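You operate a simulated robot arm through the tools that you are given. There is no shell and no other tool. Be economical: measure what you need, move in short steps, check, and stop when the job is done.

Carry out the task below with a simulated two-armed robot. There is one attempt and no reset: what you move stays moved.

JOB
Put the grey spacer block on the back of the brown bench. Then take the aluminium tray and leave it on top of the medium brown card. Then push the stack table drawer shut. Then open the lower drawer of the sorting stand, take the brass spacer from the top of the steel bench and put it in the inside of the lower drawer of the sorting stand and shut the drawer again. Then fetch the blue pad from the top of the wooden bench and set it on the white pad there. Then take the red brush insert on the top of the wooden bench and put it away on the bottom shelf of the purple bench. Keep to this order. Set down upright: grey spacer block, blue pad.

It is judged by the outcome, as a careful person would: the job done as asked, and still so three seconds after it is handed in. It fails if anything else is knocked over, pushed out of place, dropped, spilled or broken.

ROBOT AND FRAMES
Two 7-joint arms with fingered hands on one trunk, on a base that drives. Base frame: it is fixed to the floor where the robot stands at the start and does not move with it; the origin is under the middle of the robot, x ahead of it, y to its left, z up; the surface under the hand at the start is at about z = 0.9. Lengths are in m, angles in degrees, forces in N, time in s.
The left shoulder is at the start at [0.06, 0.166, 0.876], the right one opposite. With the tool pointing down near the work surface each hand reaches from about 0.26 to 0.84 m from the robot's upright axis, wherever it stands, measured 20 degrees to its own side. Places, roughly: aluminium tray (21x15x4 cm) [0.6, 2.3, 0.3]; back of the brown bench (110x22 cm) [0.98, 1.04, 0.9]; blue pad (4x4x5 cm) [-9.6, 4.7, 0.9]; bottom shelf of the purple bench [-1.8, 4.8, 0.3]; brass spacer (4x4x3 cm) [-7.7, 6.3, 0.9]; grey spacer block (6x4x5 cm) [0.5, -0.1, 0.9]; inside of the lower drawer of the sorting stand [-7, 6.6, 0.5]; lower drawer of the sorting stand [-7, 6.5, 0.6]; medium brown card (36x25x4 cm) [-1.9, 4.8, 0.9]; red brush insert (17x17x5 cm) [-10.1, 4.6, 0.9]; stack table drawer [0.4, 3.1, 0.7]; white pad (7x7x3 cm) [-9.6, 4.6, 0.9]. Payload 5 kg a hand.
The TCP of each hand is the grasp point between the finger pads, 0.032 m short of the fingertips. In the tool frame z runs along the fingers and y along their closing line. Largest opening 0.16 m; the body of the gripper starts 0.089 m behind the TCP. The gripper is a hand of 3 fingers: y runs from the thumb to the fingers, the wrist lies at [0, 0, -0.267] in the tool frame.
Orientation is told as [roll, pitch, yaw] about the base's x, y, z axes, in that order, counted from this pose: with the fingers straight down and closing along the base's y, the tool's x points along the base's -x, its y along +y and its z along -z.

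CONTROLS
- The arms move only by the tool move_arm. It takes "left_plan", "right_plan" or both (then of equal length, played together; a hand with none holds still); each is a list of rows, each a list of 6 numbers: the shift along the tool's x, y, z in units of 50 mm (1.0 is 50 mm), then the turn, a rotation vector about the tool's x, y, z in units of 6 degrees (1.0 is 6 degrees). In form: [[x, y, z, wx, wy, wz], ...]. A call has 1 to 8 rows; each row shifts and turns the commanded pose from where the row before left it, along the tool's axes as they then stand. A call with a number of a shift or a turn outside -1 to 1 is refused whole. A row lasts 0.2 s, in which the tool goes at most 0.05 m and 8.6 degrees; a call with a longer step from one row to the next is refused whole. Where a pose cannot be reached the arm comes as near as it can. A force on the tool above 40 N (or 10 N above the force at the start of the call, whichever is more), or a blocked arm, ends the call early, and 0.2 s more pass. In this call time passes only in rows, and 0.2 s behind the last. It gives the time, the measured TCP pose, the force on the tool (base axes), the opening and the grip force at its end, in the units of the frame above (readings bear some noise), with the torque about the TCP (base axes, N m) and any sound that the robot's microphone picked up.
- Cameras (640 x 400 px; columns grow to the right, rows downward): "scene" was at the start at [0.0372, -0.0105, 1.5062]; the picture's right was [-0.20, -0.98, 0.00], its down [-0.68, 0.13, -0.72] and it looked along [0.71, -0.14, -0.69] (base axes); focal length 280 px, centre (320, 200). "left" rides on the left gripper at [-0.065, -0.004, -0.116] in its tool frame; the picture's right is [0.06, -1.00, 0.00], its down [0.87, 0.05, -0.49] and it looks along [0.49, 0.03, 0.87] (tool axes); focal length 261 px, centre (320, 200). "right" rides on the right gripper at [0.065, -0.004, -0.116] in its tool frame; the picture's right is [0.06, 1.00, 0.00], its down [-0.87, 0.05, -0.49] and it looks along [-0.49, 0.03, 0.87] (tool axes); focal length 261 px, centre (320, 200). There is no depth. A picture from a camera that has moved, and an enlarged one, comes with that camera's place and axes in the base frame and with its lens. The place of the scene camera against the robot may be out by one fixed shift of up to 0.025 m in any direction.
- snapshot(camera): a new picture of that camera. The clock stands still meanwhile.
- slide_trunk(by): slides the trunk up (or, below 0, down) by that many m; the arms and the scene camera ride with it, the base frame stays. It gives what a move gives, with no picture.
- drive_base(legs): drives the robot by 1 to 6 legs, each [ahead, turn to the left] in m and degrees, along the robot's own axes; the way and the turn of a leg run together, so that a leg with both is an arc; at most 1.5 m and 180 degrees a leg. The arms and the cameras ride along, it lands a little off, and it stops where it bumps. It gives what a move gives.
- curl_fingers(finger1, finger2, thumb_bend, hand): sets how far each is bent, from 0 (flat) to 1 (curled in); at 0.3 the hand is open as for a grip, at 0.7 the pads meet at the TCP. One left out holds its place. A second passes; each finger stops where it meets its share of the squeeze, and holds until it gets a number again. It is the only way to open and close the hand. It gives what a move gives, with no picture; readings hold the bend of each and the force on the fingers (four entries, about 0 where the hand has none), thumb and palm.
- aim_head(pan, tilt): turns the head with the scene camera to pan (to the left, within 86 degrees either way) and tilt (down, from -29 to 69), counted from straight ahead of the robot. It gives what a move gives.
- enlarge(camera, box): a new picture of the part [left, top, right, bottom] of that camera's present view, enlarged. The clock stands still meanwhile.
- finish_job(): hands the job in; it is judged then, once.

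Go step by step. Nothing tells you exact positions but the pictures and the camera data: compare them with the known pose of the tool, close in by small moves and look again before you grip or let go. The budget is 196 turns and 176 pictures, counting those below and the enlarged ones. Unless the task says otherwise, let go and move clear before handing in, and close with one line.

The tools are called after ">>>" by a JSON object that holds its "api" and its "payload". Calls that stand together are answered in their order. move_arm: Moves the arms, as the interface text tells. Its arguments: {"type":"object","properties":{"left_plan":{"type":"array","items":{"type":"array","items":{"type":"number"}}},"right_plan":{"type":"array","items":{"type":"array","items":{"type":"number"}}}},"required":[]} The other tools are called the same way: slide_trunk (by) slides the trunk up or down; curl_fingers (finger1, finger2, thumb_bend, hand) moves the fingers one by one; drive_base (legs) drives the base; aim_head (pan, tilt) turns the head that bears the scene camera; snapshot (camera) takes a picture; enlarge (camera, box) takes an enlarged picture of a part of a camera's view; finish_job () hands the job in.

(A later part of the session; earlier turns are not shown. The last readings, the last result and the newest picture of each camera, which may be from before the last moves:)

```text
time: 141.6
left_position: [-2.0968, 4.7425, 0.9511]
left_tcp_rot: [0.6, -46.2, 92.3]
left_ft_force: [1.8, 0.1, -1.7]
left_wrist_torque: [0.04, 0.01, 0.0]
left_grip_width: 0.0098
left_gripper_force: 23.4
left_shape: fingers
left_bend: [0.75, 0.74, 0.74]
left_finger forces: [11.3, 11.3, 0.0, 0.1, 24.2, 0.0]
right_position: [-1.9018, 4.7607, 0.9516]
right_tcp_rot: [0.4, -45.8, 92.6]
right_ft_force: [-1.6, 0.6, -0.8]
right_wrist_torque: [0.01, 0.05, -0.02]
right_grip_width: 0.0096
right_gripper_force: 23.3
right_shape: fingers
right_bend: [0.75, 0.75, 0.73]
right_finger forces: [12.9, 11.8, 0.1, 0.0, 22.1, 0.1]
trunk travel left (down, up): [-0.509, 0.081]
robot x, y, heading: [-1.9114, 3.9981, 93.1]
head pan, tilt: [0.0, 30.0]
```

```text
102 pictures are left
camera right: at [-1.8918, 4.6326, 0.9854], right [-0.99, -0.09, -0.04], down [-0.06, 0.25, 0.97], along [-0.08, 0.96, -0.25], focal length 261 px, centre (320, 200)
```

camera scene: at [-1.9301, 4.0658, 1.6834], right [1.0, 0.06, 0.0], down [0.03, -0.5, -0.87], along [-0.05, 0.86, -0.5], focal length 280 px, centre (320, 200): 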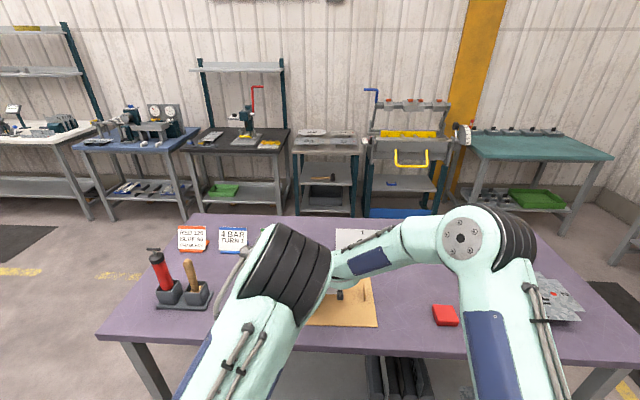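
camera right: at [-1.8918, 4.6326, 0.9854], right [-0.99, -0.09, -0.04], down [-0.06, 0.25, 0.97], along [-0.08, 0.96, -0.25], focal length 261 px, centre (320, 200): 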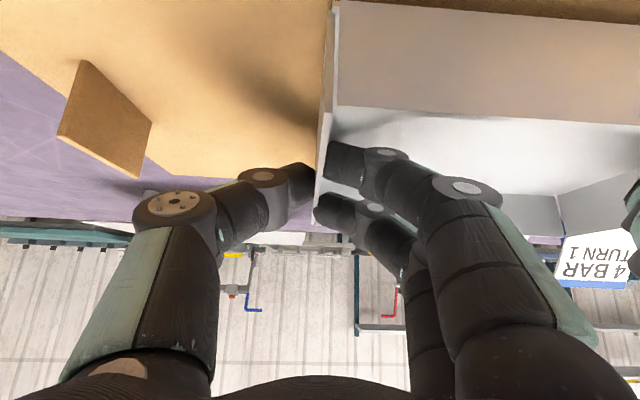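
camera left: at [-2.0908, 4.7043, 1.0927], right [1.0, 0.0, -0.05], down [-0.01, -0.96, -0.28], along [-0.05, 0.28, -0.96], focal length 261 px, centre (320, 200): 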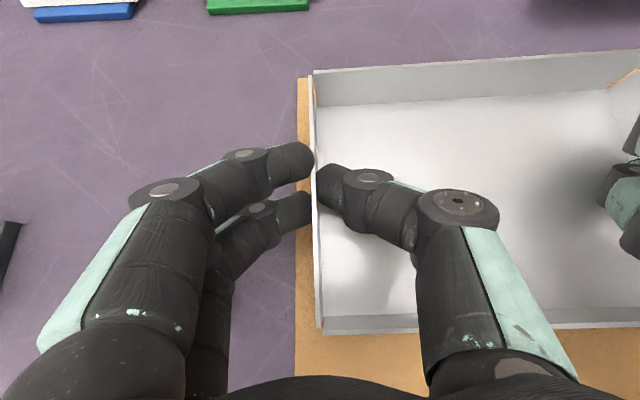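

No contact yet; continuing in 5 mm steps.

>>> {"api": "slide_trunk", "payload": {"by": -0.005}}

>>> {"api": "slide_trunk", "payload": {"by": -0.004}}

```text
time: 142.1
left_position: [-2.0975, 4.7423, 0.9465]
left_tcp_rot: [0.6, -46.0, 92.3]
left_ft_force: [1.7, 0.1, -1.4]
left_wrist_torque: [-0.01, 0.01, 0.01]
left_grip_width: 0.0096
left_gripper_force: 23.3
left_shape: fingers
left_bend: [0.75, 0.74, 0.74]
left_finger forces: [11.0, 11.2, 0.0, 0.1, 24.3, 0.0]
right_position: [-1.9026, 4.7601, 0.9456]
right_tcp_rot: [0.3, -45.9, 92.6]
right_ft_force: [-2.0, -1.0, -0.3]
right_wrist_torque: [-0.01, -0.01, -0.03]
right_grip_width: 0.0096
right_gripper_force: 23.7
right_shape: fingers
right_bend: [0.75, 0.75, 0.73]
right_finger forces: [12.8, 11.8, 0.0, 0.0, 22.1, 0.1]
trunk travel left (down, up): [-0.504, 0.086]
robot x, y, heading: [-1.9138, 3.999, 93.3]
head pan, tilt: [0.0, 30.0]
```

```text
time: 142.6
left_position: [-2.0965, 4.7435, 0.9432]
left_tcp_rot: [0.6, -46.0, 92.4]
left_ft_force: [2.2, 0.2, 0.0]
left_wrist_torque: [-0.06, 0.02, -0.02]
left_grip_width: 0.0097
left_gripper_force: 23.4
left_shape: fingers
left_bend: [0.75, 0.74, 0.74]
left_finger forces: [10.4, 12.0, 0.1, 0.0, 24.5, 0.0]
right_position: [-1.9012, 4.7613, 0.9426]
right_tcp_rot: [0.4, -46.0, 92.6]
right_ft_force: [-2.1, 0.0, 0.2]
right_wrist_torque: [-0.04, 0.04, -0.07]
right_grip_width: 0.0097
right_gripper_force: 24.4
right_shape: fingers
right_bend: [0.75, 0.75, 0.73]
right_finger forces: [14.5, 11.4, 0.0, 0.0, 22.3, 0.0]
trunk travel left (down, up): [-0.5, 0.09]
robot x, y, heading: [-1.913, 3.9939, 93.2]
head pan, tilt: [0.0, 30.0]
```

The weight has gone off the hands, so the tray is touching. I'll release both hands.

>>> {"api": "slide_trunk", "payload": {"by": -0.002}}

>>> {"api": "curl_fingers", "payload": {"hand": "left", "finger1": 0.6, "finger2": 0.6, "thumb_bend": 0.6}}

>>> {"api": "curl_fingers", "payload": {"hand": "right", "finger1": 0.6, "finger2": 0.6, "thumb_bend": 0.6}}

>>> {"api": "snapshot", "payload": {"camera": "left"}}

>>> {"api": "snapshot", "payload": {"camera": "right"}}

```text
time: 143.2
left_position: [-2.0968, 4.7424, 0.9414]
left_tcp_rot: [0.6, -46.1, 92.3]
left_ft_force: [2.2, 1.5, 2.3]
left_wrist_torque: [-0.12, 0.03, -0.04]
left_grip_width: 0.0096
left_gripper_force: 23.8
left_shape: fingers
left_bend: [0.75, 0.75, 0.74]
left_finger forces: [9.8, 13.0, 0.0, 0.1, 25.1, 0.0]
right_position: [-1.9017, 4.761, 0.9407]
right_tcp_rot: [0.4, -45.9, 92.6]
right_ft_force: [-1.9, 0.6, 0.0]
right_wrist_torque: [-0.13, 0.05, -0.06]
right_grip_width: 0.0096
right_gripper_force: 24.3
right_shape: fingers
right_bend: [0.76, 0.75, 0.73]
right_finger forces: [15.6, 10.7, 0.0, 0.1, 22.4, 0.1]
trunk travel left (down, up): [-0.498, 0.092]
robot x, y, heading: [-1.9129, 4.0002, 93.1]
head pan, tilt: [0.0, 30.0]
```

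```text
time: 144.2
left_position: [-2.0968, 4.7426, 0.9428]
left_tcp_rot: [0.6, -46.2, 92.4]
left_ft_force: [2.9, 1.0, 18.0]
left_wrist_torque: [0.22, 0.14, -0.05]
left_grip_width: 0.0468
left_gripper_force: 9.2
left_shape: fingers
left_bend: [0.6, 0.71, 0.6]
left_finger forces: [0.1, 17.9, 0.0, 0.0, 0.0, 0.0]
right_position: [-1.902, 4.7604, 0.9414]
right_tcp_rot: [0.4, -45.9, 92.6]
right_ft_force: [0.9, -0.2, -1.0]
right_wrist_torque: [-0.08, 0.04, -0.1]
right_grip_width: 0.0097
right_gripper_force: 23.6
right_shape: fingers
right_bend: [0.76, 0.75, 0.73]
right_finger forces: [14.4, 9.9, 0.0, 0.0, 23.2, 0.1]
trunk travel left (down, up): [-0.498, 0.092]
robot x, y, heading: [-1.9098, 3.9986, 93.2]
head pan, tilt: [0.0, 30.0]
```

```text
time: 145.2
left_position: [-2.0948, 4.7421, 0.9423]
left_tcp_rot: [0.6, -46.2, 92.3]
left_ft_force: [3.2, 2.8, 17.2]
left_wrist_torque: [0.27, 0.12, -0.08]
left_grip_width: 0.0467
left_gripper_force: 8.8
left_shape: fingers
left_bend: [0.6, 0.7, 0.6]
left_finger forces: [0.0, 17.2, 0.1, 0.0, 0.0, 0.0]
right_position: [-1.9011, 4.7597, 0.9444]
right_tcp_rot: [0.5, -46.2, 92.5]
right_ft_force: [2.6, 6.9, 23.0]
right_wrist_torque: [0.43, 0.14, -0.09]
right_grip_width: 0.0314
right_gripper_force: 11.5
right_shape: fingers
right_bend: [0.72, 0.6, 0.6]
right_finger forces: [23.0, 0.0, 0.0, 0.0, 0.0, 0.0]
trunk travel left (down, up): [-0.498, 0.092]
robot x, y, heading: [-1.9124, 3.9975, 93.2]
head pan, tilt: [0.0, 30.0]
```

```text
101 pictures are left
camera left: at [-2.0899, 4.7029, 1.0706], right [1.0, 0.0, -0.05], down [-0.01, -0.96, -0.29], along [-0.05, 0.29, -0.96], focal length 261 px, centre (320, 200)
```

left: 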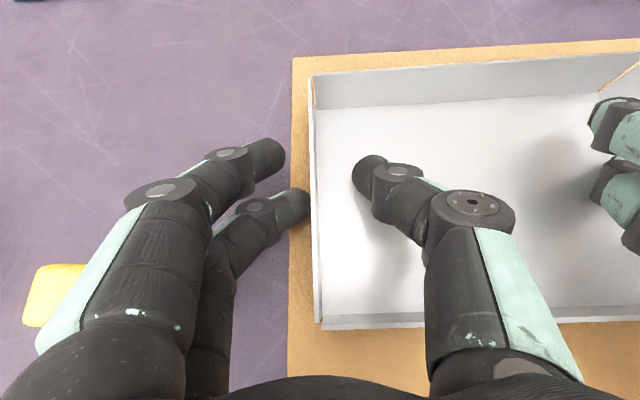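

```text
100 pictures are left
camera right: at [-1.8911, 4.6323, 0.9774], right [-0.99, -0.09, -0.04], down [-0.06, 0.24, 0.97], along [-0.08, 0.97, -0.25], focal length 261 px, centre (320, 200)
```

right: 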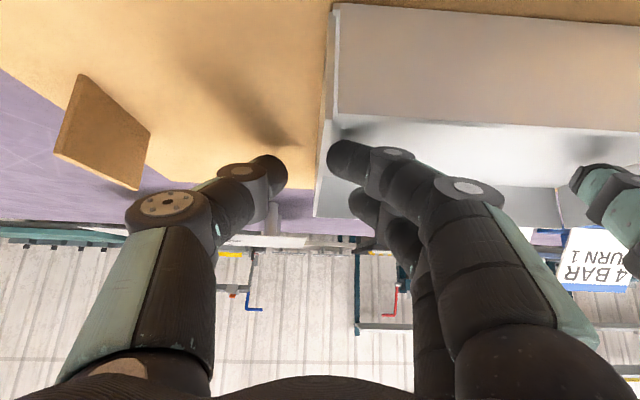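

The tray sits on the card. Raising the hands straight up by trunk.

>>> {"api": "slide_trunk", "payload": {"by": 0.06}}

>>> {"api": "snapshot", "payload": {"camera": "left"}}

```text
time: 146.2
left_position: [-2.0969, 4.7417, 1.0009]
left_tcp_rot: [0.6, -46.0, 92.3]
left_ft_force: [0.1, -0.6, -0.7]
left_wrist_torque: [0.03, 0.0, 0.02]
left_grip_width: 0.0468
left_gripper_force: 0.2
left_shape: fingers
left_bend: [0.6, 0.6, 0.6]
left_finger forces: [0.0, 0.0, 0.1, 0.1, 0.0, 0.0]
right_position: [-1.9035, 4.7612, 1.0002]
right_tcp_rot: [0.4, -45.7, 92.6]
right_ft_force: [0.7, -0.1, -0.1]
right_wrist_torque: [0.01, -0.01, 0.01]
right_grip_width: 0.0468
right_gripper_force: 0.1
right_shape: fingers
right_bend: [0.6, 0.6, 0.6]
right_finger forces: [0.0, 0.0, 0.0, 0.1, 0.0, 0.0]
trunk travel left (down, up): [-0.558, 0.032]
robot x, y, heading: [-1.9098, 3.9997, 93.3]
head pan, tilt: [0.0, 30.0]
```

```text
99 pictures are left
camera left: at [-2.0911, 4.7043, 1.1281], right [1.0, 0.01, -0.05], down [-0.01, -0.96, -0.28], along [-0.05, 0.28, -0.96], focal length 261 px, centre (320, 200)
```

left: 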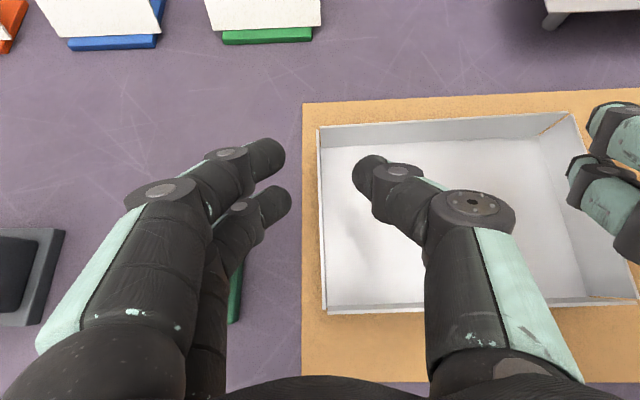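

The tray rests flat on the card. I'll back away and return both hands to pointing straight down.

>>> {"api": "drive_base", "payload": {"legs": [[-0.6, 0]]}}

>>> {"api": "move_arm", "payload": {"left_plan": [[0.273, 0.2, -0.57, 0, 0.958, 0], [0.329, 0.2, -0.54, 0, 0.958, 0], [0.381, 0.2, -0.504, 0, 0.958, 0], [0.43, 0.2, -0.464, 0, 0.958, 0], [0.474, 0.2, -0.419, 0, 0.958, 0], [0.514, 0.2, -0.369, 0, 0.958, 0], [0.548, 0.2, -0.315, 0, 0.958, 0], [0.577, 0.2, -0.259, 0, 0.958, 0]], "right_plan": [[0.273, -0.3, -0.57, 0, 0.958, 0], [0.329, -0.3, -0.54, 0, 0.958, 0], [0.381, -0.3, -0.504, 0, 0.958, 0], [0.43, -0.3, -0.464, 0, 0.958, 0], [0.474, -0.3, -0.419, 0, 0.958, 0], [0.514, -0.3, -0.369, 0, 0.958, 0], [0.548, -0.3, -0.315, 0, 0.958, 0], [0.577, -0.3, -0.259, 0, 0.958, 0]]}}

>>> {"api": "snapshot", "payload": {"camera": "scene"}}

```text
time: 149.6
left_position: [-2.0687, 4.1386, 1.0]
left_tcp_rot: [0.6, -46.0, 92.9]
left_ft_force: [0.3, -0.5, 1.0]
left_wrist_torque: [0.0, 0.0, -0.02]
left_grip_width: 0.047
left_gripper_force: 0.1
left_shape: fingers
left_bend: [0.6, 0.6, 0.6]
left_finger forces: [0.0, 0.0, 0.1, 0.0, 0.0, 0.0]
right_position: [-1.8733, 4.1587, 1.0004]
right_tcp_rot: [0.3, -45.9, 93.1]
right_ft_force: [-0.7, -0.3, -0.5]
right_wrist_torque: [0.02, 0.03, -0.01]
right_grip_width: 0.0467
right_gripper_force: 0.1
right_shape: fingers
right_bend: [0.6, 0.6, 0.6]
right_finger forces: [0.0, 0.1, 0.0, 0.0, 0.1, 0.1]
trunk travel left (down, up): [-0.558, 0.032]
robot x, y, heading: [-1.8792, 3.3979, 93.9]
head pan, tilt: [0.0, 30.0]
```

```text
time: 151.4
left_position: [-2.1222, 3.8634, 1.0683]
left_tcp_rot: [0.4, 0.1, 93.2]
left_ft_force: [1.4, -0.7, 0.8]
left_wrist_torque: [0.0, 0.01, 0.0]
left_grip_width: 0.0473
left_gripper_force: 0.1
left_shape: fingers
left_bend: [0.6, 0.6, 0.6]
left_finger forces: [0.0, 0.0, 0.1, 0.0, 0.0, 0.0]
left hand out of reach, approached as far as the arm can: row 1, 2, 3, 4
right_position: [-1.7387, 3.9251, 1.082]
right_tcp_rot: [0.4, 0.1, 93.3]
right_ft_force: [0.1, -1.3, 1.0]
right_wrist_torque: [0.02, 0.01, 0.0]
right_grip_width: 0.0467
right_gripper_force: 0.0
right_shape: fingers
right_bend: [0.6, 0.6, 0.6]
right_finger forces: [0.0, 0.1, 0.1, 0.1, 0.0, 0.1]
trunk travel left (down, up): [-0.558, 0.032]
robot x, y, heading: [-1.8774, 3.3967, 93.6]
head pan, tilt: [0.0, 30.0]
```

```text
98 pictures are left
camera scene: at [-1.8933, 3.4624, 1.6595], right [1.0, 0.07, 0.0], down [0.03, -0.5, -0.87], along [-0.06, 0.86, -0.5], focal length 280 px, centre (320, 200)
```

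scene: 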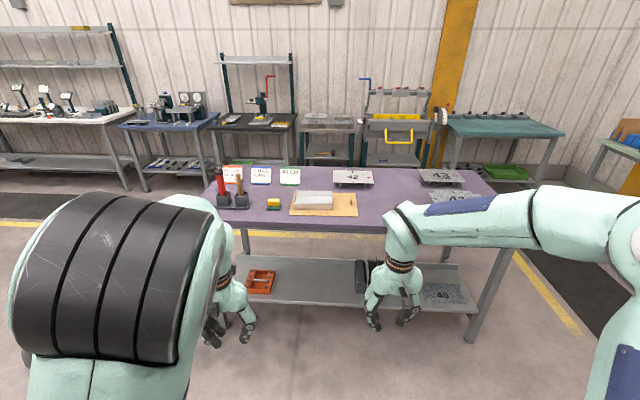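

Next the stack table drawer. I'll turn and drive to face it from about (-0.55, 3.05).

>>> {"api": "drive_base", "payload": {"legs": [[0, -107.5], [1.35, 0], [0, 14]]}}

>>> {"api": "slide_trunk", "payload": {"by": -0.2}}

>>> {"api": "aim_head", "payload": {"pan": -5, "tilt": 40}}

>>> {"api": "snapshot", "payload": {"camera": "scene"}}

```text
time: 163.6
left_position: [-0.0875, 3.3225, 1.0679]
left_tcp_rot: [0.3, -0.1, 0.7]
left_ft_force: [0.2, 1.0, 0.1]
left_wrist_torque: [0.0, 0.01, 0.04]
left_grip_width: 0.0469
left_gripper_force: 0.1
left_shape: fingers
left_bend: [0.6, 0.6, 0.6]
left_finger forces: [0.1, 0.1, 0.1, 0.0, 0.0, 0.1]
right_position: [-0.0441, 2.9362, 1.0805]
right_tcp_rot: [0.3, 0.2, 0.8]
right_ft_force: [-0.4, 0.1, -0.5]
right_wrist_torque: [-0.03, 0.0, 0.02]
right_grip_width: 0.0466
right_gripper_force: 0.1
right_shape: fingers
right_bend: [0.6, 0.6, 0.6]
right_finger forces: [0.0, 0.1, 0.0, 0.1, 0.1, 0.1]
trunk travel left (down, up): [-0.558, 0.032]
robot x, y, heading: [-0.5658, 3.0969, 1.1]
head pan, tilt: [0.0, 30.0]
```

```text
time: 165.8
left_position: [-0.0872, 3.3217, 0.8679]
left_tcp_rot: [0.5, -0.1, 0.8]
left_ft_force: [0.1, -0.3, -0.4]
left_wrist_torque: [0.02, -0.02, -0.01]
left_grip_width: 0.0473
left_gripper_force: 0.0
left_shape: fingers
left_bend: [0.6, 0.6, 0.6]
left_finger forces: [0.0, 0.0, 0.1, 0.0, 0.0, 0.0]
right_position: [-0.0449, 2.9348, 0.8812]
right_tcp_rot: [0.3, 0.0, 0.7]
right_ft_force: [-0.9, -0.7, 0.9]
right_wrist_torque: [-0.03, -0.02, 0.01]
right_grip_width: 0.047
right_gripper_force: 0.1
right_shape: fingers
right_bend: [0.6, 0.6, 0.6]
right_finger forces: [0.0, 0.0, 0.0, 0.0, 0.0, 0.1]
trunk travel left (down, up): [-0.358, 0.232]
robot x, y, heading: [-0.5675, 3.0973, 0.9]
head pan, tilt: [0.0, 30.0]
```

```text
time: 166.5
left_position: [-0.0886, 3.3229, 0.8673]
left_tcp_rot: [0.4, -0.1, 0.7]
left_ft_force: [0.4, -0.3, -0.1]
left_wrist_torque: [0.03, -0.01, -0.01]
left_grip_width: 0.047
left_gripper_force: 0.1
left_shape: fingers
left_bend: [0.6, 0.6, 0.6]
left_finger forces: [0.1, 0.0, 0.0, 0.0, 0.0, 0.0]
right_position: [-0.0439, 2.9359, 0.8807]
right_tcp_rot: [0.3, 0.1, 0.8]
right_ft_force: [-0.4, 0.1, 0.3]
right_wrist_torque: [0.01, 0.02, -0.03]
right_grip_width: 0.0473
right_gripper_force: 0.1
right_shape: fingers
right_bend: [0.6, 0.6, 0.6]
right_finger forces: [0.1, 0.1, 0.0, 0.0, 0.0, 0.2]
trunk travel left (down, up): [-0.358, 0.232]
robot x, y, heading: [-0.5679, 3.1002, 1.3]
head pan, tilt: [-5.0, 40.0]
```

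```text
97 pictures are left
camera scene: at [-0.5254, 3.0961, 1.4442], right [-0.07, -1.0, 0.0], down [-0.64, 0.04, -0.77], along [0.76, -0.05, -0.64], focal length 280 px, centre (320, 200)
```

scene: 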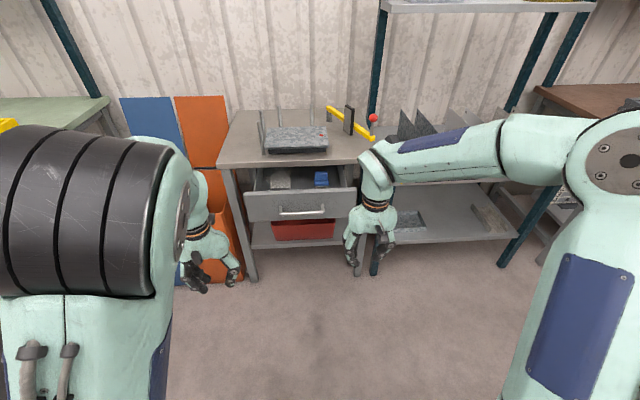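

The drawer front is around x ≈ 0.34, y ≈ 3.12, z 0.60–0.77, with a handle in the middle. Zooming in to judge how far it is open.

>>> {"api": "enlarge", "payload": {"camera": "scene", "box": [200, 90, 400, 260]}}

>>> {"api": "snapshot", "payload": {"camera": "right"}}

```text
2.35 times, centred on (300, 175) of scene
camera zoom: at [-0.5254, 3.0961, 1.4442], right [-0.07, -1.0, 0.0], down [-0.64, 0.04, -0.77], along [0.76, -0.05, -0.64], focal length 658 px, centre (367, 259)
```

zoom: 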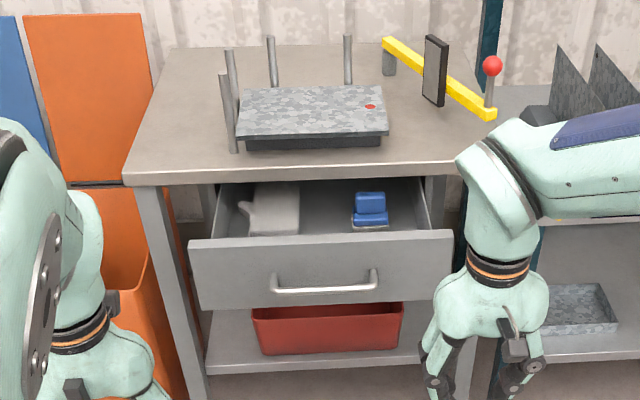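

```text
95 pictures are left
camera right: at [-0.1093, 2.9296, 0.9972], right [-0.08, 1.0, 0.0], down [0.87, 0.06, 0.49], along [0.49, 0.04, -0.87], focal length 261 px, centre (320, 200)
```

right: 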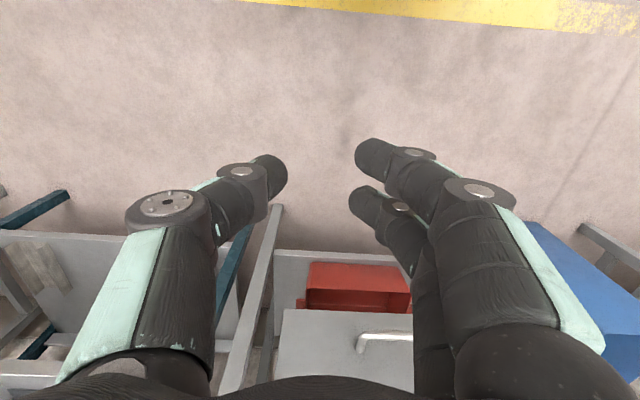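

The drawer is open roughly 10–15 cm. I'll close the right fingers, pitch that hand to point forward at about z 0.70, and push with the base.

>>> {"api": "curl_fingers", "payload": {"hand": "right", "finger1": 0.72, "finger2": 0.72, "thumb_bend": 0.72}}

>>> {"api": "move_arm", "payload": {"right_plan": [[-0.23, 0.3, 0.3, 0, -0.972, 0], [-0.198, 0.3, 0.322, 0, -0.972, 0], [-0.165, 0.3, 0.34, 0, -0.972, 0], [-0.129, 0.3, 0.355, 0, -0.972, 0], [-0.092, 0.3, 0.367, 0, -0.972, 0], [-0.055, 0.3, 0.374, 0, -0.972, 0], [-0.016, 0.3, 0.378, 0, -0.972, 0], [0.022, 0.3, 0.377, 0, -0.972, 0]]}}

>>> {"api": "move_arm", "payload": {"right_plan": [[0.06, 0.3, 0.373, 0, -0.972, 0], [0.098, 0.3, 0.365, 0, -0.972, 0], [0.135, 0.3, 0.353, 0, -0.972, 0], [0.17, 0.3, 0.338, 0, -0.972, 0]]}}

>>> {"api": "snapshot", "payload": {"camera": "scene"}}

>>> {"api": "snapshot", "payload": {"camera": "right"}}

```text
time: 167.5
left_position: [-0.0879, 3.3226, 0.8682]
left_tcp_rot: [0.4, -0.1, 0.7]
left_ft_force: [0.5, 0.0, -0.1]
left_wrist_torque: [0.04, 0.0, -0.01]
left_grip_width: 0.0471
left_gripper_force: 0.0
left_shape: fingers
left_bend: [0.6, 0.6, 0.6]
left_finger forces: [0.0, 0.1, 0.1, 0.0, 0.0, 0.0]
right_position: [-0.0432, 2.9355, 0.8812]
right_tcp_rot: [0.3, 0.2, 0.8]
right_ft_force: [0.6, 0.4, -0.3]
right_wrist_torque: [0.0, -0.02, 0.0]
right_grip_width: 0.0067
right_gripper_force: 0.1
right_shape: fingers
right_bend: [0.72, 0.72, 0.72]
right_finger forces: [0.1, 0.0, 0.0, 0.0, 0.1, 0.0]
trunk travel left (down, up): [-0.358, 0.232]
robot x, y, heading: [-0.5662, 3.0975, 1.1]
head pan, tilt: [-5.0, 40.0]
```

```text
time: 169.3
left_position: [-0.0882, 3.3221, 0.8675]
left_tcp_rot: [0.4, 0.0, 0.7]
left_ft_force: [-0.2, -0.5, -0.2]
left_wrist_torque: [-0.03, -0.05, 0.0]
left_grip_width: 0.0472
left_gripper_force: 0.2
left_shape: fingers
left_bend: [0.6, 0.6, 0.6]
left_finger forces: [0.0, 0.1, 0.1, 0.0, 0.0, 0.1]
right_position: [0.0468, 3.059, 0.7617]
right_tcp_rot: [0.6, -46.5, 0.4]
right_ft_force: [-0.1, -0.9, -0.5]
right_wrist_torque: [-0.01, 0.01, 0.0]
right_grip_width: 0.0065
right_gripper_force: 0.0
right_shape: fingers
right_bend: [0.72, 0.72, 0.72]
right_finger forces: [0.1, 0.0, 0.0, 0.0, 0.1, 0.1]
trunk travel left (down, up): [-0.358, 0.232]
robot x, y, heading: [-0.5663, 3.0963, 1.0]
head pan, tilt: [-5.0, 40.0]
```

```text
time: 170.3
left_position: [-0.0886, 3.3237, 0.8686]
left_tcp_rot: [0.3, -0.1, 0.8]
left_ft_force: [-0.9, 0.4, 0.9]
left_wrist_torque: [-0.09, 0.0, 0.01]
left_grip_width: 0.047
left_gripper_force: 0.0
left_shape: fingers
left_bend: [0.6, 0.6, 0.6]
left_finger forces: [0.0, 0.0, 0.0, 0.0, 0.0, 0.0]
right_position: [0.0943, 3.1206, 0.7112]
right_tcp_rot: [0.5, -70.0, 0.4]
right_ft_force: [-0.6, -0.2, 0.7]
right_wrist_torque: [-0.03, 0.0, -0.03]
right_grip_width: 0.0065
right_gripper_force: 0.0
right_shape: fingers
right_bend: [0.72, 0.72, 0.72]
right_finger forces: [0.0, 0.0, 0.0, 0.0, 0.0, 0.0]
right hand out of reach, approached as far as the arm can: row 3
trunk travel left (down, up): [-0.358, 0.232]
robot x, y, heading: [-0.5658, 3.0967, 1.1]
head pan, tilt: [-5.0, 40.0]
```

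```text
94 pictures are left
camera scene: at [-0.5265, 3.0984, 1.4443], right [-0.07, -1.0, 0.0], down [-0.64, 0.04, -0.77], along [0.76, -0.05, -0.64], focal length 280 px, centre (320, 200)
```

scene: 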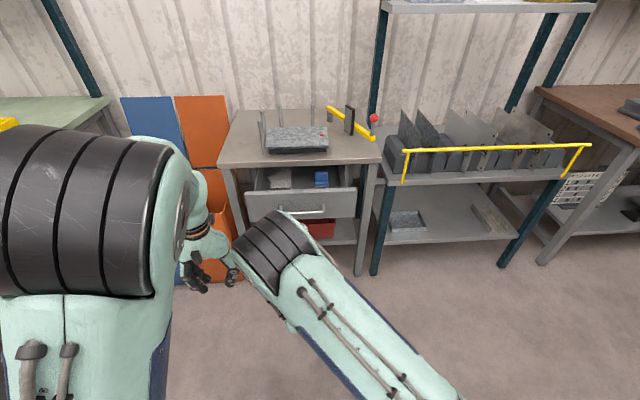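

```text
93 pictures are left
camera right: at [-0.0375, 3.1142, 0.6891], right [-0.04, 1.0, -0.06], down [-0.17, 0.05, 0.99], along [0.99, 0.05, 0.16], focal length 261 px, centre (320, 200)
```

right: 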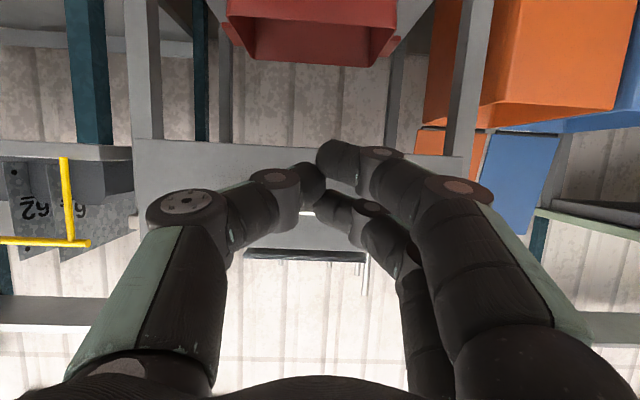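

I'll zoom into the right-hand view to make sure the fingertips face the drawer front.

>>> {"api": "enlarge", "payload": {"camera": "right", "box": [110, 60, 510, 310]}}

```text
1.60 times, centred on (310, 185) of right
camera zoom: at [-0.0375, 3.1142, 0.6891], right [-0.04, 1.0, -0.06], down [-0.17, 0.05, 0.99], along [0.99, 0.05, 0.16], focal length 417 px, centre (336, 224)
```

zoom: 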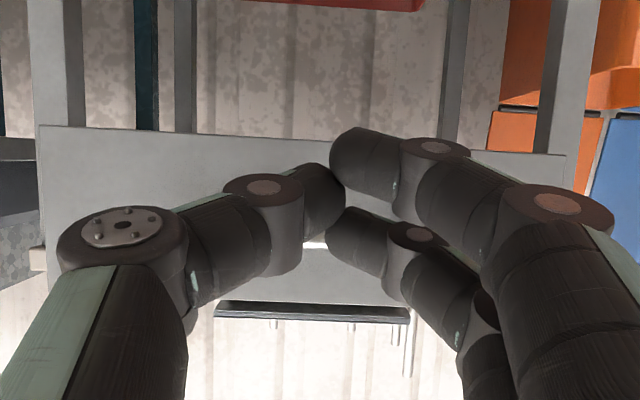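

The face spans about z 0.67–0.80. I'll raise 4 cm so the fingertips push above the handle, then drive in toward contact.

>>> {"api": "slide_trunk", "payload": {"by": 0.04}}

>>> {"api": "drive_base", "payload": {"legs": [[0.17, -1]]}}

>>> {"api": "snapshot", "payload": {"camera": "right"}}

>>> {"api": "snapshot", "payload": {"camera": "scene"}}

```text
time: 171.1
left_position: [-0.0876, 3.3221, 0.9078]
left_tcp_rot: [0.5, 0.0, 0.7]
left_ft_force: [0.1, -0.3, -1.0]
left_wrist_torque: [0.0, 0.0, -0.02]
left_grip_width: 0.0472
left_gripper_force: 0.1
left_shape: fingers
left_bend: [0.6, 0.6, 0.6]
left_finger forces: [0.0, 0.0, 0.0, 0.0, 0.1, 0.1]
right_position: [0.0949, 3.1193, 0.7493]
right_tcp_rot: [0.8, -69.8, 0.1]
right_ft_force: [0.0, -0.1, 0.5]
right_wrist_torque: [-0.01, -0.01, 0.02]
right_grip_width: 0.0064
right_gripper_force: 0.1
right_shape: fingers
right_bend: [0.72, 0.72, 0.72]
right_finger forces: [0.1, 0.1, 0.1, 0.0, 0.1, 0.0]
trunk travel left (down, up): [-0.398, 0.192]
robot x, y, heading: [-0.5639, 3.0948, 1.4]
head pan, tilt: [-5.0, 40.0]
```

```text
time: 172.6
left_position: [0.0877, 3.3172, 0.9071]
left_tcp_rot: [0.3, -0.1, -0.3]
left_ft_force: [0.2, 0.1, 0.1]
left_wrist_torque: [-0.04, 0.03, 0.02]
left_grip_width: 0.0469
left_gripper_force: 0.0
left_shape: fingers
left_bend: [0.6, 0.6, 0.6]
left_finger forces: [0.1, 0.1, 0.0, 0.0, 0.0, 0.0]
right_position: [0.2664, 3.1116, 0.7489]
right_tcp_rot: [0.9, -69.8, -0.8]
right_ft_force: [0.3, -0.7, -0.1]
right_wrist_torque: [-0.01, -0.02, 0.02]
right_grip_width: 0.0067
right_gripper_force: 0.0
right_shape: fingers
right_bend: [0.72, 0.72, 0.72]
right_finger forces: [0.0, 0.0, 0.0, 0.0, 0.1, 0.0]
trunk travel left (down, up): [-0.398, 0.192]
robot x, y, heading: [-0.3934, 3.0984, 0.1]
head pan, tilt: [-5.0, 40.0]
```

```text
91 pictures are left
camera right: at [0.1351, 3.107, 0.728], right [-0.02, 1.0, -0.05], down [-0.16, 0.05, 0.99], along [0.99, 0.03, 0.16], focal length 261 px, centre (320, 200)
```

right: 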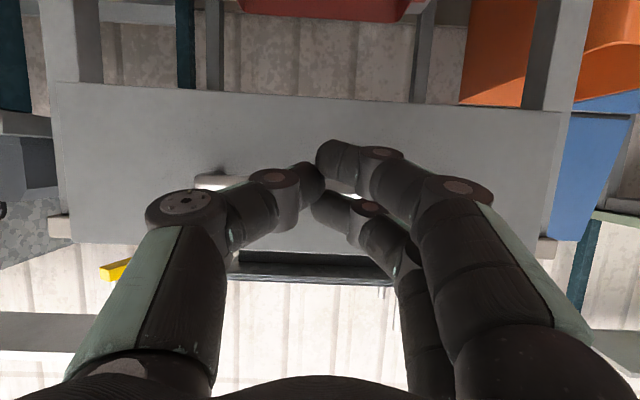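

```text
90 pictures are left
camera scene: at [-0.3529, 3.0975, 1.484], right [-0.08, -1.0, 0.0], down [-0.64, 0.05, -0.77], along [0.76, -0.06, -0.64], focal length 280 px, centre (320, 200)
```

scene: 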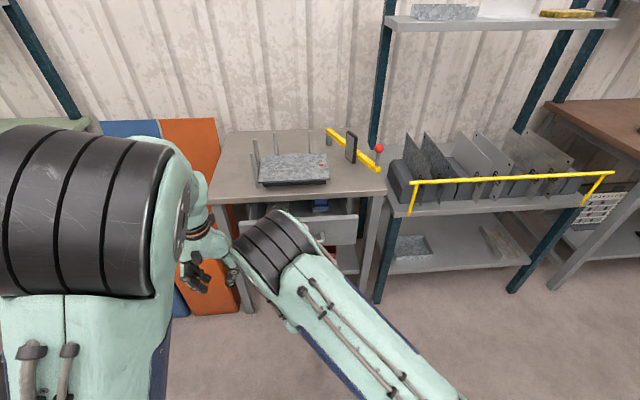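

By parallax the face is really at x ≈ 0.45, z 0.645–0.835, with the handle at z ≈ 0.75. I'll lower to push below the handle, then advance.

>>> {"api": "slide_trunk", "payload": {"by": -0.055}}

>>> {"api": "drive_base", "payload": {"legs": [[0.13, 0]]}}

>>> {"api": "snapshot", "payload": {"camera": "right"}}

>>> {"api": "snapshot", "payload": {"camera": "scene"}}

```text
time: 173.5
left_position: [0.0883, 3.3174, 0.853]
left_tcp_rot: [0.3, -0.1, -0.2]
left_ft_force: [-0.6, 0.4, -0.2]
left_wrist_torque: [-0.01, 0.02, 0.0]
left_grip_width: 0.0469
left_gripper_force: 0.0
left_shape: fingers
left_bend: [0.6, 0.6, 0.6]
left_finger forces: [0.0, 0.0, 0.0, 0.0, 0.0, 0.0]
right_position: [0.265, 3.1117, 0.6955]
right_tcp_rot: [0.8, -69.7, -0.8]
right_ft_force: [0.2, 0.6, 0.2]
right_wrist_torque: [0.02, 0.0, -0.02]
right_grip_width: 0.0066
right_gripper_force: 0.1
right_shape: fingers
right_bend: [0.72, 0.72, 0.72]
right_finger forces: [0.0, 0.0, 0.1, 0.0, 0.0, 0.0]
trunk travel left (down, up): [-0.343, 0.247]
robot x, y, heading: [-0.3972, 3.0982, 0.5]
head pan, tilt: [-5.0, 40.0]
```

```text
time: 174.8
left_position: [0.2189, 3.3179, 0.8533]
left_tcp_rot: [0.3, 0.0, -0.2]
left_ft_force: [-0.5, -0.2, 0.5]
left_wrist_torque: [-0.02, 0.02, -0.01]
left_grip_width: 0.0469
left_gripper_force: 0.1
left_shape: fingers
left_bend: [0.6, 0.6, 0.6]
left_finger forces: [0.0, 0.0, 0.0, 0.1, 0.1, 0.1]
right_position: [0.3969, 3.1115, 0.6948]
right_tcp_rot: [0.8, -69.8, -0.9]
right_ft_force: [-0.1, 0.9, 0.3]
right_wrist_torque: [0.01, 0.03, 0.02]
right_grip_width: 0.0064
right_gripper_force: 0.1
right_shape: fingers
right_bend: [0.72, 0.72, 0.72]
right_finger forces: [0.1, 0.1, 0.1, 0.0, 0.1, 0.1]
trunk travel left (down, up): [-0.343, 0.247]
robot x, y, heading: [-0.265, 3.0987, 0.1]
head pan, tilt: [-5.0, 40.0]
```

```text
89 pictures are left
camera right: at [0.2656, 3.1065, 0.6731], right [-0.02, 1.0, -0.05], down [-0.16, 0.05, 0.99], along [0.99, 0.03, 0.16], focal length 261 px, centre (320, 200)
```

right: 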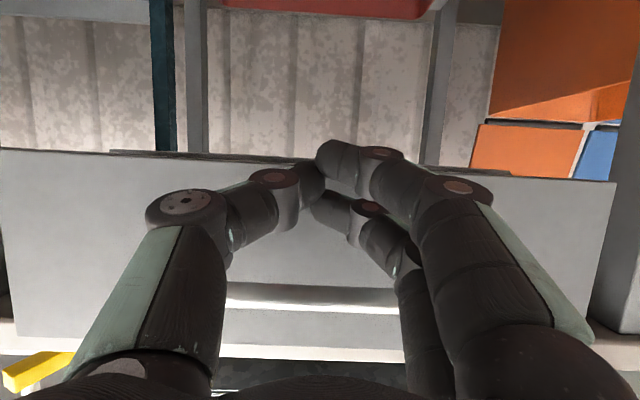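

```text
88 pictures are left
camera scene: at [-0.2225, 3.0979, 1.429], right [-0.08, -1.0, 0.0], down [-0.64, 0.05, -0.77], along [0.76, -0.06, -0.64], focal length 280 px, centre (320, 200)
```

scene: 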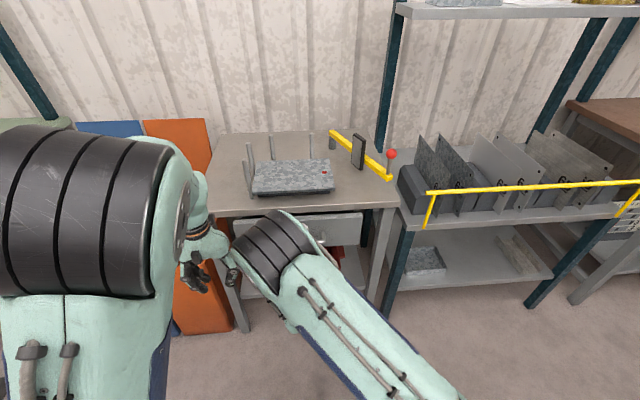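

The fingertips are right at the face's bottom edge. Raising 3 cm, still below the handle, then pushing.

>>> {"api": "slide_trunk", "payload": {"by": 0.03}}

>>> {"api": "drive_base", "payload": {"legs": [[0.08, 0]]}}

>>> {"api": "snapshot", "payload": {"camera": "right"}}

>>> {"api": "snapshot", "payload": {"camera": "scene"}}

```text
time: 175.6
left_position: [0.219, 3.318, 0.8814]
left_tcp_rot: [0.4, 0.0, -0.3]
left_ft_force: [-1.0, -0.1, 0.2]
left_wrist_torque: [0.03, 0.01, 0.0]
left_grip_width: 0.047
left_gripper_force: 0.1
left_shape: fingers
left_bend: [0.6, 0.6, 0.6]
left_finger forces: [0.1, 0.0, 0.0, 0.1, 0.1, 0.0]
right_position: [0.3952, 3.11, 0.7199]
right_tcp_rot: [0.0, -69.3, 0.1]
right_ft_force: [-1.7, -0.5, -27.8]
right_wrist_torque: [-0.92, 0.05, 0.04]
right_grip_width: 0.0064
right_gripper_force: 13.7
right_shape: fingers
right_bend: [0.72, 0.72, 0.72]
right_finger forces: [0.1, 26.9, 0.0, 0.0, 0.2, 0.0]
trunk travel left (down, up): [-0.373, 0.217]
robot x, y, heading: [-0.2652, 3.102, 0.4]
head pan, tilt: [-5.0, 40.0]
```

```text
time: 176.3
left_position: [0.226, 3.3162, 0.8824]
left_tcp_rot: [0.4, -0.1, -0.3]
left_ft_force: [-0.7, 1.2, 1.3]
left_wrist_torque: [0.02, -0.02, 0.02]
left_grip_width: 0.0471
left_gripper_force: 0.0
left_shape: fingers
left_bend: [0.6, 0.6, 0.6]
left_finger forces: [0.0, 0.1, 0.0, 0.0, 0.0, 0.0]
right_position: [0.4028, 3.1113, 0.7194]
right_tcp_rot: [-0.4, -69.0, 0.5]
right_ft_force: [0.0, 0.3, 1.2]
right_wrist_torque: [0.03, 0.01, -0.01]
right_grip_width: 0.0064
right_gripper_force: 0.1
right_shape: fingers
right_bend: [0.72, 0.72, 0.72]
right_finger forces: [0.1, 0.1, 0.0, 0.0, 0.0, 0.1]
trunk travel left (down, up): [-0.373, 0.217]
robot x, y, heading: [-0.2576, 3.1009, 0.2]
head pan, tilt: [-5.0, 40.0]
stopped in leg 1: the force on the tool passed its limit at 41 N (the readings are from after the stop); the commanded pose is now the measured one
```

```text
87 pictures are left
camera right: at [0.2703, 3.1061, 0.7005], right [-0.02, 1.0, -0.06], down [-0.15, 0.06, 0.99], along [0.99, 0.03, 0.15], focal length 261 px, centre (320, 200)
```

right: 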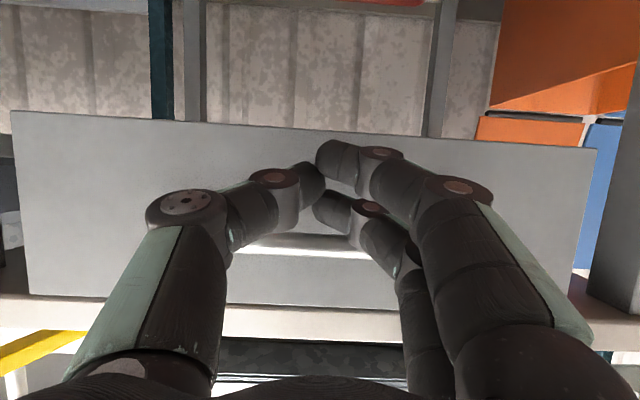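

```text
86 pictures are left
camera scene: at [-0.2151, 3.0977, 1.4593], right [-0.08, -1.0, 0.0], down [-0.64, 0.05, -0.77], along [0.76, -0.06, -0.64], focal length 280 px, centre (320, 200)
```

scene: 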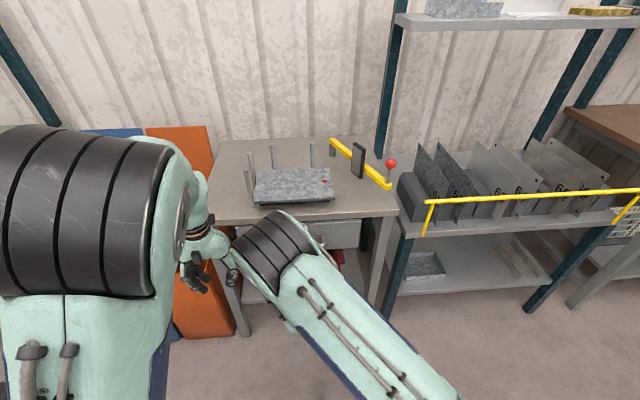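

One finger rose against the underside of the handle. I'll drop 1.8 cm to sit between the handle and the face's lower edge, then push again.

>>> {"api": "slide_trunk", "payload": {"by": -0.018}}

>>> {"api": "drive_base", "payload": {"legs": [[0.06, 0]]}}

>>> {"api": "snapshot", "payload": {"camera": "right"}}

```text
time: 177.0
left_position: [0.2272, 3.3176, 0.865]
left_tcp_rot: [0.4, -0.1, -0.1]
left_ft_force: [0.0, 0.0, -0.2]
left_wrist_torque: [0.02, 0.0, 0.01]
left_grip_width: 0.0473
left_gripper_force: 0.0
left_shape: fingers
left_bend: [0.6, 0.6, 0.6]
left_finger forces: [0.0, 0.0, 0.0, 0.0, 0.0, 0.1]
right_position: [0.4024, 3.1108, 0.7021]
right_tcp_rot: [-0.4, -69.0, 0.5]
right_ft_force: [0.6, -0.7, -0.1]
right_wrist_torque: [0.01, 0.01, -0.03]
right_grip_width: 0.0064
right_gripper_force: 0.0
right_shape: fingers
right_bend: [0.72, 0.72, 0.72]
right_finger forces: [0.0, 0.0, 0.0, 0.0, 0.0, 0.0]
trunk travel left (down, up): [-0.355, 0.235]
robot x, y, heading: [-0.2561, 3.0963, 0.3]
head pan, tilt: [-5.0, 40.0]
```

```text
time: 177.9
left_position: [0.2857, 3.3174, 0.8661]
left_tcp_rot: [0.4, -0.1, -0.2]
left_ft_force: [-1.0, 0.5, -0.1]
left_wrist_torque: [0.0, -0.03, 0.04]
left_grip_width: 0.0469
left_gripper_force: 0.0
left_shape: fingers
left_bend: [0.6, 0.6, 0.6]
left_finger forces: [0.1, 0.0, 0.0, 0.1, 0.0, 0.1]
right_position: [0.4605, 3.1112, 0.7013]
right_tcp_rot: [-0.5, -69.1, 0.8]
right_ft_force: [-14.7, 2.9, -0.8]
right_wrist_torque: [0.0, -0.16, 0.1]
right_grip_width: 0.0069
right_gripper_force: 7.8
right_shape: fingers
right_bend: [0.72, 0.74, 0.72]
right_finger forces: [0.0, 15.9, 0.0, 0.0, 0.0, 0.0]
trunk travel left (down, up): [-0.355, 0.235]
robot x, y, heading: [-0.1969, 3.0973, -0.0]
head pan, tilt: [-5.0, 40.0]
```

```text
85 pictures are left
camera right: at [0.3293, 3.1067, 0.6821], right [-0.03, 1.0, -0.06], down [-0.15, 0.06, 0.99], along [0.99, 0.03, 0.15], focal length 261 px, centre (320, 200)
```

right: 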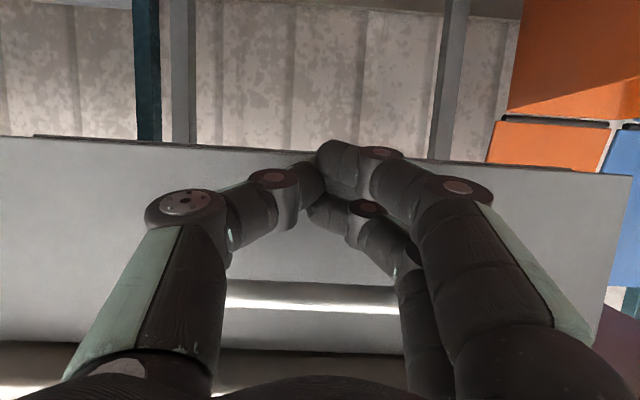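

Good contact: pushing with about 15 N. Continuing.

>>> {"api": "drive_base", "payload": {"legs": [[0.06, 0]]}}

>>> {"api": "snapshot", "payload": {"camera": "scene"}}

>>> {"api": "snapshot", "payload": {"camera": "right"}}

```text
time: 178.7
left_position: [0.2945, 3.3162, 0.8647]
left_tcp_rot: [0.3, 0.0, -0.4]
left_ft_force: [-0.2, -0.2, -0.4]
left_wrist_torque: [0.0, -0.03, -0.02]
left_grip_width: 0.0471
left_gripper_force: 0.0
left_shape: fingers
left_bend: [0.6, 0.6, 0.6]
left_finger forces: [0.0, 0.1, 0.0, 0.0, 0.0, 0.0]
right_position: [0.4623, 3.1133, 0.695]
right_tcp_rot: [-1.4, -67.8, 2.0]
right_ft_force: [-13.7, -0.6, 2.6]
right_wrist_torque: [-0.01, -0.2, -0.07]
right_grip_width: 0.0067
right_gripper_force: 6.5
right_shape: fingers
right_bend: [0.72, 0.74, 0.72]
right_finger forces: [0.1, 13.6, 0.1, 0.1, 0.1, 0.0]
trunk travel left (down, up): [-0.355, 0.235]
robot x, y, heading: [-0.1883, 3.0971, 0.2]
head pan, tilt: [-5.0, 40.0]
stopped in leg 1: the force on the tool passed its limit at 64 N (the readings are from after the stop); the commanded pose is now the measured one
```

```text
84 pictures are left
camera scene: at [-0.1469, 3.098, 1.4412], right [-0.08, -1.0, 0.0], down [-0.64, 0.05, -0.77], along [0.76, -0.06, -0.64], focal length 280 px, centre (320, 200)
```

scene: 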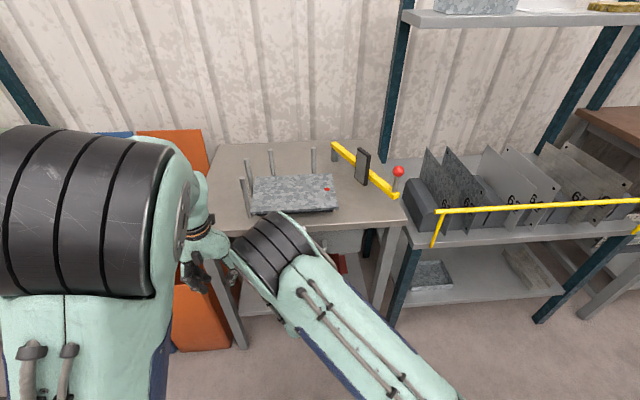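

```text
83 pictures are left
camera right: at [0.3294, 3.1073, 0.678], right [-0.03, 1.0, -0.07], down [-0.13, 0.06, 0.99], along [0.99, 0.04, 0.13], focal length 261 px, centre (320, 200)
```

right: 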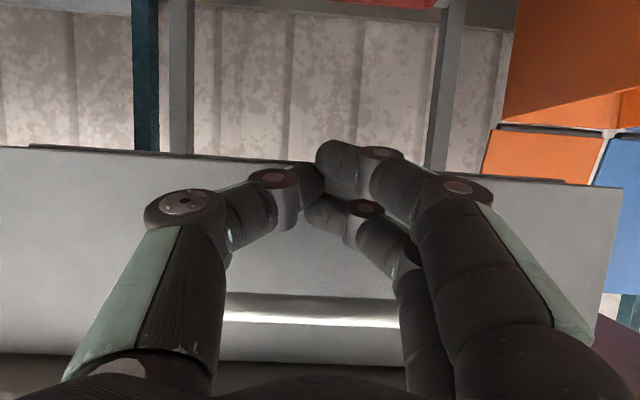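

A hard stop at 64 N suggests the drawer is home. I'll back off and verify.

>>> {"api": "drive_base", "payload": {"legs": [[-0.35, 0]]}}

>>> {"api": "enlarge", "payload": {"camera": "scene", "box": [180, 90, 420, 290]}}

>>> {"api": "snapshot", "payload": {"camera": "right"}}

```text
time: 181.0
left_position: [-0.0599, 3.3162, 0.8653]
left_tcp_rot: [0.3, 0.1, -0.3]
left_ft_force: [0.2, -0.4, 0.6]
left_wrist_torque: [0.02, 0.02, -0.01]
left_grip_width: 0.047
left_gripper_force: 0.1
left_shape: fingers
left_bend: [0.6, 0.6, 0.6]
left_finger forces: [0.0, 0.0, 0.0, 0.0, 0.1, 0.1]
right_position: [0.1093, 3.1116, 0.6955]
right_tcp_rot: [-1.2, -67.9, 1.8]
right_ft_force: [-0.3, -0.3, 0.6]
right_wrist_torque: [-0.02, -0.01, 0.01]
right_grip_width: 0.0065
right_gripper_force: 0.1
right_shape: fingers
right_bend: [0.72, 0.72, 0.72]
right_finger forces: [0.0, 0.1, 0.0, 0.1, 0.0, 0.1]
trunk travel left (down, up): [-0.355, 0.235]
robot x, y, heading: [-0.5446, 3.0966, 0.1]
head pan, tilt: [-5.0, 40.0]
```

```text
2.00 times, centred on (300, 190) of scene
camera zoom: at [-0.5, 3.0969, 1.4411], right [-0.08, -1.0, 0.0], down [-0.64, 0.05, -0.77], along [0.76, -0.06, -0.64], focal length 560 px, centre (360, 220)
```

zoom: 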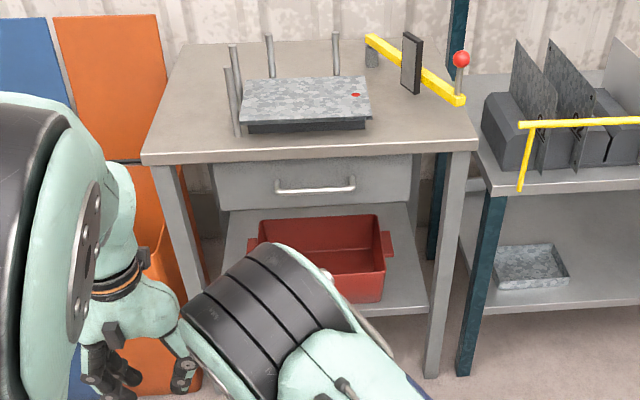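

```text
81 pictures are left
camera right: at [-0.0231, 3.106, 0.678], right [-0.03, 1.0, -0.07], down [-0.13, 0.06, 0.99], along [0.99, 0.04, 0.13], focal length 261 px, centre (320, 200)
```

right: 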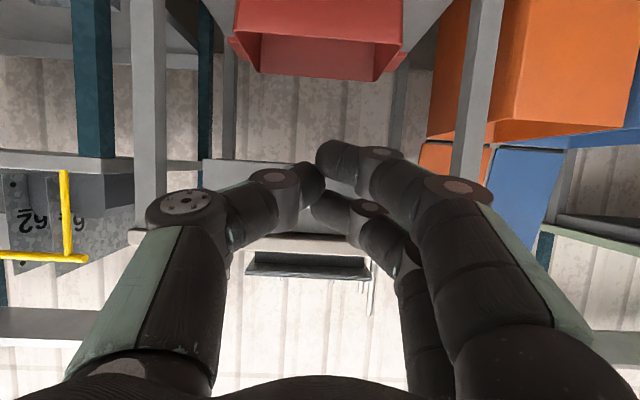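

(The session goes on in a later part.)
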